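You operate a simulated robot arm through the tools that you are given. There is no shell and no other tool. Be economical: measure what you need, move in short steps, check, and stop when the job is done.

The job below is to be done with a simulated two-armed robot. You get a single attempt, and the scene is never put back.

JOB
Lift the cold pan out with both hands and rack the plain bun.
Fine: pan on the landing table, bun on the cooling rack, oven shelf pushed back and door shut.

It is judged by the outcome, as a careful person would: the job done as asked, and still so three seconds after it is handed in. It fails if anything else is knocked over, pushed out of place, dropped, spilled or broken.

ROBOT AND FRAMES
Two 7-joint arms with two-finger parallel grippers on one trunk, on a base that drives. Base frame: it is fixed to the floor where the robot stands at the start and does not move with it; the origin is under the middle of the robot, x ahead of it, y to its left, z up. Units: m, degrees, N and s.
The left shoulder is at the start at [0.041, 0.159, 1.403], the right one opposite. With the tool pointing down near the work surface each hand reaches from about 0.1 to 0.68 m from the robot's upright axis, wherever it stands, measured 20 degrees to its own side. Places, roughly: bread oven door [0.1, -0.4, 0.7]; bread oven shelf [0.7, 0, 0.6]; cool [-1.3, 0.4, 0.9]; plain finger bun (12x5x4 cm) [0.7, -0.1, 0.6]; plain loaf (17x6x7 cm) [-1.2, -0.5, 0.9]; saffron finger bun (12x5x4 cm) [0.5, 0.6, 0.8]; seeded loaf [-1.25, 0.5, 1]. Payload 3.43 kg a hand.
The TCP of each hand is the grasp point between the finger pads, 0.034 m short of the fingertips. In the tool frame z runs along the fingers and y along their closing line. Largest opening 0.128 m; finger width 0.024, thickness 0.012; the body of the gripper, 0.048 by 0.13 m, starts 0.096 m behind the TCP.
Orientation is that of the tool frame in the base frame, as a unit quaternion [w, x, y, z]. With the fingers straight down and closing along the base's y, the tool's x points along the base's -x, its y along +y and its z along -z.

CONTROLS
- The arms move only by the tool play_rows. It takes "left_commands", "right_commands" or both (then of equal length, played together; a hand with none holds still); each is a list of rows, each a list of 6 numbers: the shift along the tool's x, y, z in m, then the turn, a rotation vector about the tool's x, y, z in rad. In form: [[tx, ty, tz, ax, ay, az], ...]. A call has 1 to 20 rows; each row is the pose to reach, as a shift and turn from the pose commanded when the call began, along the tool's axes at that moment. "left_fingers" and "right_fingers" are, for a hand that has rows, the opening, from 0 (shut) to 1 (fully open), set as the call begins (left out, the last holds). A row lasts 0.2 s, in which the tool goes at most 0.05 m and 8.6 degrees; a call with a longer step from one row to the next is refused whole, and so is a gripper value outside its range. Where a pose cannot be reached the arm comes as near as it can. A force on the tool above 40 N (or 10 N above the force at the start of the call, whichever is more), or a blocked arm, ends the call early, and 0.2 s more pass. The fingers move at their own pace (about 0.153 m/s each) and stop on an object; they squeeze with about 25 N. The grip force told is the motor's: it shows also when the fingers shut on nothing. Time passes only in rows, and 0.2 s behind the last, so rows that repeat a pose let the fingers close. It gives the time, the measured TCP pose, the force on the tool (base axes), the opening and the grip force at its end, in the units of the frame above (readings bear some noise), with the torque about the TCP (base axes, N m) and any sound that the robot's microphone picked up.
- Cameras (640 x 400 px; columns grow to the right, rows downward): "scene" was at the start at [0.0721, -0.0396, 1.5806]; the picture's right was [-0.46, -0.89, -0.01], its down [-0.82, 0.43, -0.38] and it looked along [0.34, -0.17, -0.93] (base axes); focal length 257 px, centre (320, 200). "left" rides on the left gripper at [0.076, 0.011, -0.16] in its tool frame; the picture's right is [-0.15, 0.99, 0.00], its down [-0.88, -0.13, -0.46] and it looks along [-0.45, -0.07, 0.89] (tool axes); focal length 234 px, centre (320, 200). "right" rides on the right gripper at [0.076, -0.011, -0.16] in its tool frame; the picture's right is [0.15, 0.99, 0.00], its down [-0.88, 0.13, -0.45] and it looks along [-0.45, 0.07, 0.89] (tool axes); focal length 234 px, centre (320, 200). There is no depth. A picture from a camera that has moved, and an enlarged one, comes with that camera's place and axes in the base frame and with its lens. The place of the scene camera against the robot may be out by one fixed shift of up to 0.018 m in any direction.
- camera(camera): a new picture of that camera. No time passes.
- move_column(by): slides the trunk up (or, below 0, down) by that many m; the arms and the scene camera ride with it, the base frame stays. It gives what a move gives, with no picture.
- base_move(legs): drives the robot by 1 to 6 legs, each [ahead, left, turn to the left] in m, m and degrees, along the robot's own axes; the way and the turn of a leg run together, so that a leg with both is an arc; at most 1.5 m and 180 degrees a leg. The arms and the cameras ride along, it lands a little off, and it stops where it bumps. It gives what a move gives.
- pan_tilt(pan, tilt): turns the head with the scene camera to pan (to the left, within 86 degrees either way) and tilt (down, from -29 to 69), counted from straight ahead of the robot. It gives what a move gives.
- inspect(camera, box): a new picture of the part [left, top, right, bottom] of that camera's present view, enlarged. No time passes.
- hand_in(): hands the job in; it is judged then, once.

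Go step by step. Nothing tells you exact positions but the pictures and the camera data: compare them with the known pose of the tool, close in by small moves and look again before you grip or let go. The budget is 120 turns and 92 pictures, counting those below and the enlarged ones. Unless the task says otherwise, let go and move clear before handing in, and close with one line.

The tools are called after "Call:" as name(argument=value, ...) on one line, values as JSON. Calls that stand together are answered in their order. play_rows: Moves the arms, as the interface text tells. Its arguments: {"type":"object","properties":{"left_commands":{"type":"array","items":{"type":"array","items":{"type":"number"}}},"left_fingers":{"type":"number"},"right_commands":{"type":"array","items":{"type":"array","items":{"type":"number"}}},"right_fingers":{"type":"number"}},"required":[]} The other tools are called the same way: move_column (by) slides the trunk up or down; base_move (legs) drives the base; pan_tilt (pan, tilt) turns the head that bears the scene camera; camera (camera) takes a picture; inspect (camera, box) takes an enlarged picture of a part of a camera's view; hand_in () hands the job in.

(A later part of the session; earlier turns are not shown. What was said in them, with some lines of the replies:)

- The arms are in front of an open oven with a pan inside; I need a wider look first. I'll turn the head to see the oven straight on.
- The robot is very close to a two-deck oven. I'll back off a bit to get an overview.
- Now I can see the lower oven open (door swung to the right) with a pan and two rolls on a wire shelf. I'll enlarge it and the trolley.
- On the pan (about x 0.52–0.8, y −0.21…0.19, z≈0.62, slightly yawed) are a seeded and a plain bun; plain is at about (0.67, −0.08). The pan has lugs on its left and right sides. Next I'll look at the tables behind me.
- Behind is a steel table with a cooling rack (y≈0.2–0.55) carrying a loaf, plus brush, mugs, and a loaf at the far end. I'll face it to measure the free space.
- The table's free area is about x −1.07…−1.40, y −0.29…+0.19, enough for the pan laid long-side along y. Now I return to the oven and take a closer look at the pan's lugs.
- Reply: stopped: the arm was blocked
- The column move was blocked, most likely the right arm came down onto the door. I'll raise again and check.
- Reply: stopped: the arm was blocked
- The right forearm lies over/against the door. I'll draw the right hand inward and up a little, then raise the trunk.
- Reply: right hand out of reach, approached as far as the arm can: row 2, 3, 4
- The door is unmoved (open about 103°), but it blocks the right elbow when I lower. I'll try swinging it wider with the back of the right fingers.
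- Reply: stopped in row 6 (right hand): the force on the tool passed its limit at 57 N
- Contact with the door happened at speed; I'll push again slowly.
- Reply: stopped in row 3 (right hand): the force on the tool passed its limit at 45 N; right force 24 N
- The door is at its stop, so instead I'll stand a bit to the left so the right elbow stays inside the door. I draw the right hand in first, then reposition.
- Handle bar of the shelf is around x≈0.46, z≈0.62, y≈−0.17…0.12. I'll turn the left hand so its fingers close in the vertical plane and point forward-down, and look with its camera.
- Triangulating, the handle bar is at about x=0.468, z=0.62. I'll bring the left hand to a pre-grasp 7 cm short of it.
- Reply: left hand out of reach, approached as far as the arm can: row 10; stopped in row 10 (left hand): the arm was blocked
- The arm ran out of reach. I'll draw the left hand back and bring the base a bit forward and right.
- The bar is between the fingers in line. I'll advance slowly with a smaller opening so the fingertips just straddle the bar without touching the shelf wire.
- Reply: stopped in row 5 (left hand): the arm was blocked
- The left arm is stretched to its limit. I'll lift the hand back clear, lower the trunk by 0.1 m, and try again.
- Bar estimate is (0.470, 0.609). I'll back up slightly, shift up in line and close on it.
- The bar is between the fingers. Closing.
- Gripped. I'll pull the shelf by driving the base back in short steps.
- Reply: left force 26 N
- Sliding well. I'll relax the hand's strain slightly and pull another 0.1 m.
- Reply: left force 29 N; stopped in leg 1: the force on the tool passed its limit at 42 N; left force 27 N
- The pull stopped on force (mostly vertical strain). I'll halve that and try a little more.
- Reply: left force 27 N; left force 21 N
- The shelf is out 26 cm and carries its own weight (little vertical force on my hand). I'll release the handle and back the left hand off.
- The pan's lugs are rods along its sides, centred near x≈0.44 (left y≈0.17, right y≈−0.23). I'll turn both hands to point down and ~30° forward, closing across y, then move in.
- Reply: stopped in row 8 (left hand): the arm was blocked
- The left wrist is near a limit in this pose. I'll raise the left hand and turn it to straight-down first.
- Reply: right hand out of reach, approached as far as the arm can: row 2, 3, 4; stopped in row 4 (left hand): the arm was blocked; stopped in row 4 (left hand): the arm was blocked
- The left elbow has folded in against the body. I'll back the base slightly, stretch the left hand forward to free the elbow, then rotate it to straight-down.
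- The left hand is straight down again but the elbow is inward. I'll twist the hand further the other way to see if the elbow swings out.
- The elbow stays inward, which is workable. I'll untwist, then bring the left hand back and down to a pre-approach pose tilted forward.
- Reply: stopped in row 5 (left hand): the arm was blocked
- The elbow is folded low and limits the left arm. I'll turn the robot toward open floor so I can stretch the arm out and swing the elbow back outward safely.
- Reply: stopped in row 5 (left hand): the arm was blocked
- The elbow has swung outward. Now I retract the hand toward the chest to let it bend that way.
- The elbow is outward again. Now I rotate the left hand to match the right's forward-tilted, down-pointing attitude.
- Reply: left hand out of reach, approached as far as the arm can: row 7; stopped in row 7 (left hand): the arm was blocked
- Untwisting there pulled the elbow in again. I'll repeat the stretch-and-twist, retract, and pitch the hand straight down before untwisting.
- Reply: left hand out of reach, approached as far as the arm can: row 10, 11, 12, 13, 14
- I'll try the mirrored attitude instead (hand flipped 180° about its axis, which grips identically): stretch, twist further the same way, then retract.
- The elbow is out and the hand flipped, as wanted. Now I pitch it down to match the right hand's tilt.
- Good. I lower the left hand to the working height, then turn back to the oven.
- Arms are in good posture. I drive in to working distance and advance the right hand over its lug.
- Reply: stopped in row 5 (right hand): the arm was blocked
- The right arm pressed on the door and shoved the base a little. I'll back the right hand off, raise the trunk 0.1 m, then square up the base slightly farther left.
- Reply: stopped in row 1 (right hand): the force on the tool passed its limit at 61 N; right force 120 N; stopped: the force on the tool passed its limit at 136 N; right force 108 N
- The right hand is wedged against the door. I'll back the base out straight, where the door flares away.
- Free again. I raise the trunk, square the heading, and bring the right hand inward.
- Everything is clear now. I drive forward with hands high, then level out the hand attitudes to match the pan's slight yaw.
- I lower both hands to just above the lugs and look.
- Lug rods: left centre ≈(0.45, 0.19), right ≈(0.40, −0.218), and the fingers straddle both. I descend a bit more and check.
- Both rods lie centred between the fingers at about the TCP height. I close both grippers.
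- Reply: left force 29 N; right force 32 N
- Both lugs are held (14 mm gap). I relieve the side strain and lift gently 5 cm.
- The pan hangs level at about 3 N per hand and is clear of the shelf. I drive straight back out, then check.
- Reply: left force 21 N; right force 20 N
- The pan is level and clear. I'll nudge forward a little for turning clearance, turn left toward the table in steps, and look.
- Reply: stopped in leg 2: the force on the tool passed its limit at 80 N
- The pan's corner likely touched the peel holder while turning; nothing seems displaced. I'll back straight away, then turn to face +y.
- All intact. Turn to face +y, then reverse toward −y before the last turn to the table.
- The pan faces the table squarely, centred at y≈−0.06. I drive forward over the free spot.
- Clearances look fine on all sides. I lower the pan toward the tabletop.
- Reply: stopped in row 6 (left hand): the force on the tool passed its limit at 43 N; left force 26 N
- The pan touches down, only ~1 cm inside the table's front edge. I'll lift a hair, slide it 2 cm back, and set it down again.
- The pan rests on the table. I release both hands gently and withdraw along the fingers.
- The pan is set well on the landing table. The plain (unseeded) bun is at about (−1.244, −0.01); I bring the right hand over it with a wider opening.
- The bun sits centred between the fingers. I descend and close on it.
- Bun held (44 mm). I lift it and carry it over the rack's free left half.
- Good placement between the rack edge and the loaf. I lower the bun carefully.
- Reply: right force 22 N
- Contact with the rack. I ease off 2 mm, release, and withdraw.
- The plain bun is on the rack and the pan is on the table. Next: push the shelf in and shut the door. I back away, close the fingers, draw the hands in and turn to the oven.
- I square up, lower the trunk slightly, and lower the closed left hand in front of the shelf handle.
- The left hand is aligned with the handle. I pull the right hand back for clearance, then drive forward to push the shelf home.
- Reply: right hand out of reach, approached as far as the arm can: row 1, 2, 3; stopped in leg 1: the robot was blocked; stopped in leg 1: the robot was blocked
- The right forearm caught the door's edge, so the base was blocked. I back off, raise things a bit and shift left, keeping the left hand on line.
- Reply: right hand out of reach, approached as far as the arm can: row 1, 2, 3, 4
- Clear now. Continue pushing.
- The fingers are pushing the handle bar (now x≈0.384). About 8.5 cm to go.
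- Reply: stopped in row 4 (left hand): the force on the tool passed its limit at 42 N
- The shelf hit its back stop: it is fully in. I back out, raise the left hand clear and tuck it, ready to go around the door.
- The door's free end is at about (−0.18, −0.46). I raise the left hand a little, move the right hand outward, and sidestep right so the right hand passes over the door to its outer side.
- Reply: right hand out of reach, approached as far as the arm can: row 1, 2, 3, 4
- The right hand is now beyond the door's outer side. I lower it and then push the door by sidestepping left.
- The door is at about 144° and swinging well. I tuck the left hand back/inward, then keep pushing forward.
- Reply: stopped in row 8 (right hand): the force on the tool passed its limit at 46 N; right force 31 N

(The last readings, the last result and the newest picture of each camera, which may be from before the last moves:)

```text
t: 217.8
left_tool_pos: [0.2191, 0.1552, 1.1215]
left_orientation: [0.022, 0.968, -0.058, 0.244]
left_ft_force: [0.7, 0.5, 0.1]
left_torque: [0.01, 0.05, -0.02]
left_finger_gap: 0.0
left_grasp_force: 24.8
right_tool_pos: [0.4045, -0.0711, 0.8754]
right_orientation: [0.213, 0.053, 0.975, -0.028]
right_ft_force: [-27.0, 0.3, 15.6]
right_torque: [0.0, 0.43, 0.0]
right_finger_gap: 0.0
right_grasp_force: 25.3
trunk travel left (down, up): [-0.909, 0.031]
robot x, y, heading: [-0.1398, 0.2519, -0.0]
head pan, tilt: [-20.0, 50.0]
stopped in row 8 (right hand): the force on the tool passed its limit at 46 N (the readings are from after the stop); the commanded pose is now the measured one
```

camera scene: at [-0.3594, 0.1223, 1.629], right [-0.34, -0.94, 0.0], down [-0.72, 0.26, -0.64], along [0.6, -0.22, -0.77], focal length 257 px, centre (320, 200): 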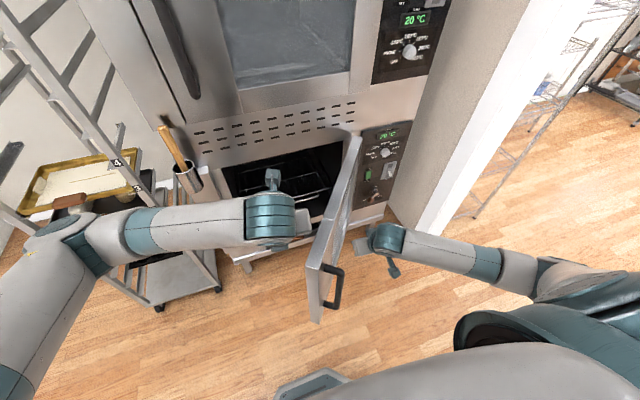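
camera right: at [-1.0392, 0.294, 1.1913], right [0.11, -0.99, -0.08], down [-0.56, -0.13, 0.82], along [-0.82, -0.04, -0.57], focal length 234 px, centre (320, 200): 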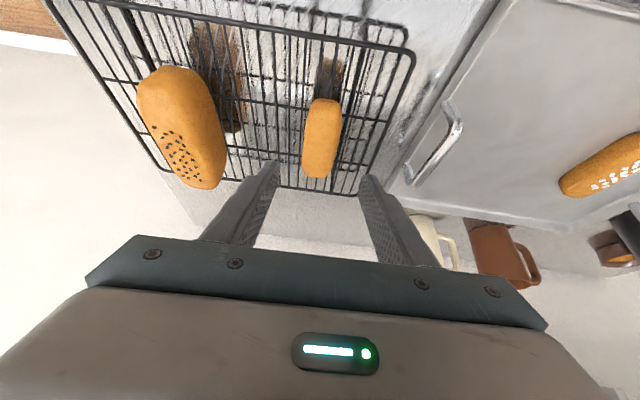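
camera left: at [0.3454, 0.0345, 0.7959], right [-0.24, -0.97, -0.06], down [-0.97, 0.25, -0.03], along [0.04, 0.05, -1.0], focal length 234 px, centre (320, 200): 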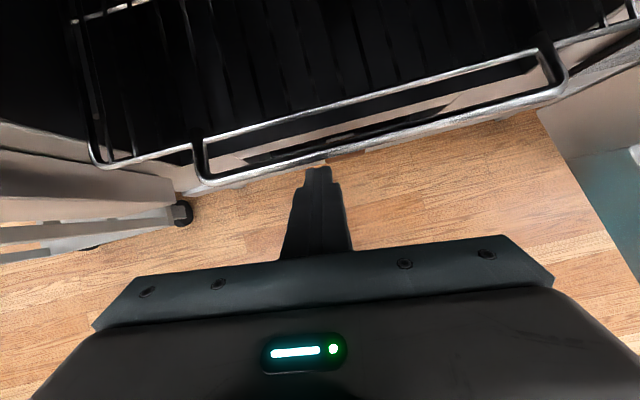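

The door met firm resistance. I back off and look.

Call:
base_move(legs=[[-0.25, 0, 0]])

Call:
camera(camera="scene")

```text
t: 219.7
left_tool_pos: [-0.0311, 0.1529, 1.1213]
left_orientation: [0.022, 0.968, -0.059, 0.243]
left_ft_force: [0.5, -0.3, 0.5]
left_torque: [0.0, 0.03, 0.02]
left_finger_gap: 0.0
left_grasp_force: 24.6
right_tool_pos: [0.1562, -0.0729, 0.8742]
right_orientation: [0.215, 0.055, 0.975, -0.028]
right_ft_force: [0.3, -0.1, 0.5]
right_torque: [0.03, 0.01, -0.03]
right_finger_gap: 0.0
right_grasp_force: 25.2
trunk travel left (down, up): [-0.909, 0.031]
robot x, y, heading: [-0.3902, 0.2549, -0.2]
head pan, tilt: [-20.0, 50.0]
```

```text
1 pictures are left
camera scene: at [-0.2639, 0.2183, 1.6289], right [-0.34, -0.94, 0.0], down [-0.72, 0.26, -0.64], along [0.6, -0.22, -0.77], focal length 257 px, centre (320, 200)
```

scene: 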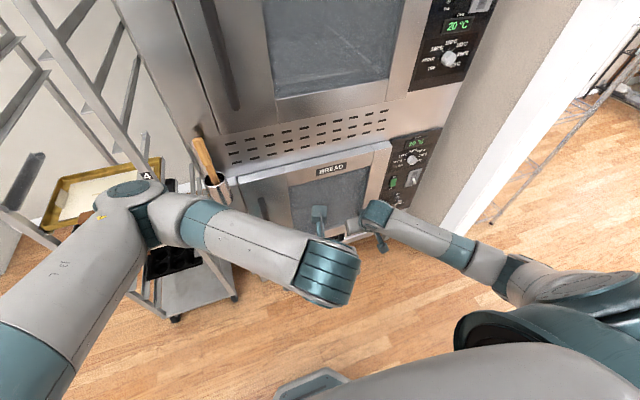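

The door is shut flush with the oven face, the shelf is home, the pan is on the landing table and the plain bun is on the rack. Both hands are empty and clear, so I hand in.

Call:
hand_in()

```text
The job is handed in.
```

The job is handed in. The pan, with the seeded bun still on it, is on the landing table and the plain bun is on the cooling rack. The oven shelf is pushed back to its stop and the door is shut. On the way, the arms pressed on the open door a few times and the pan probably brushed the peel holder once; nothing looked moved or damaged afterwards.
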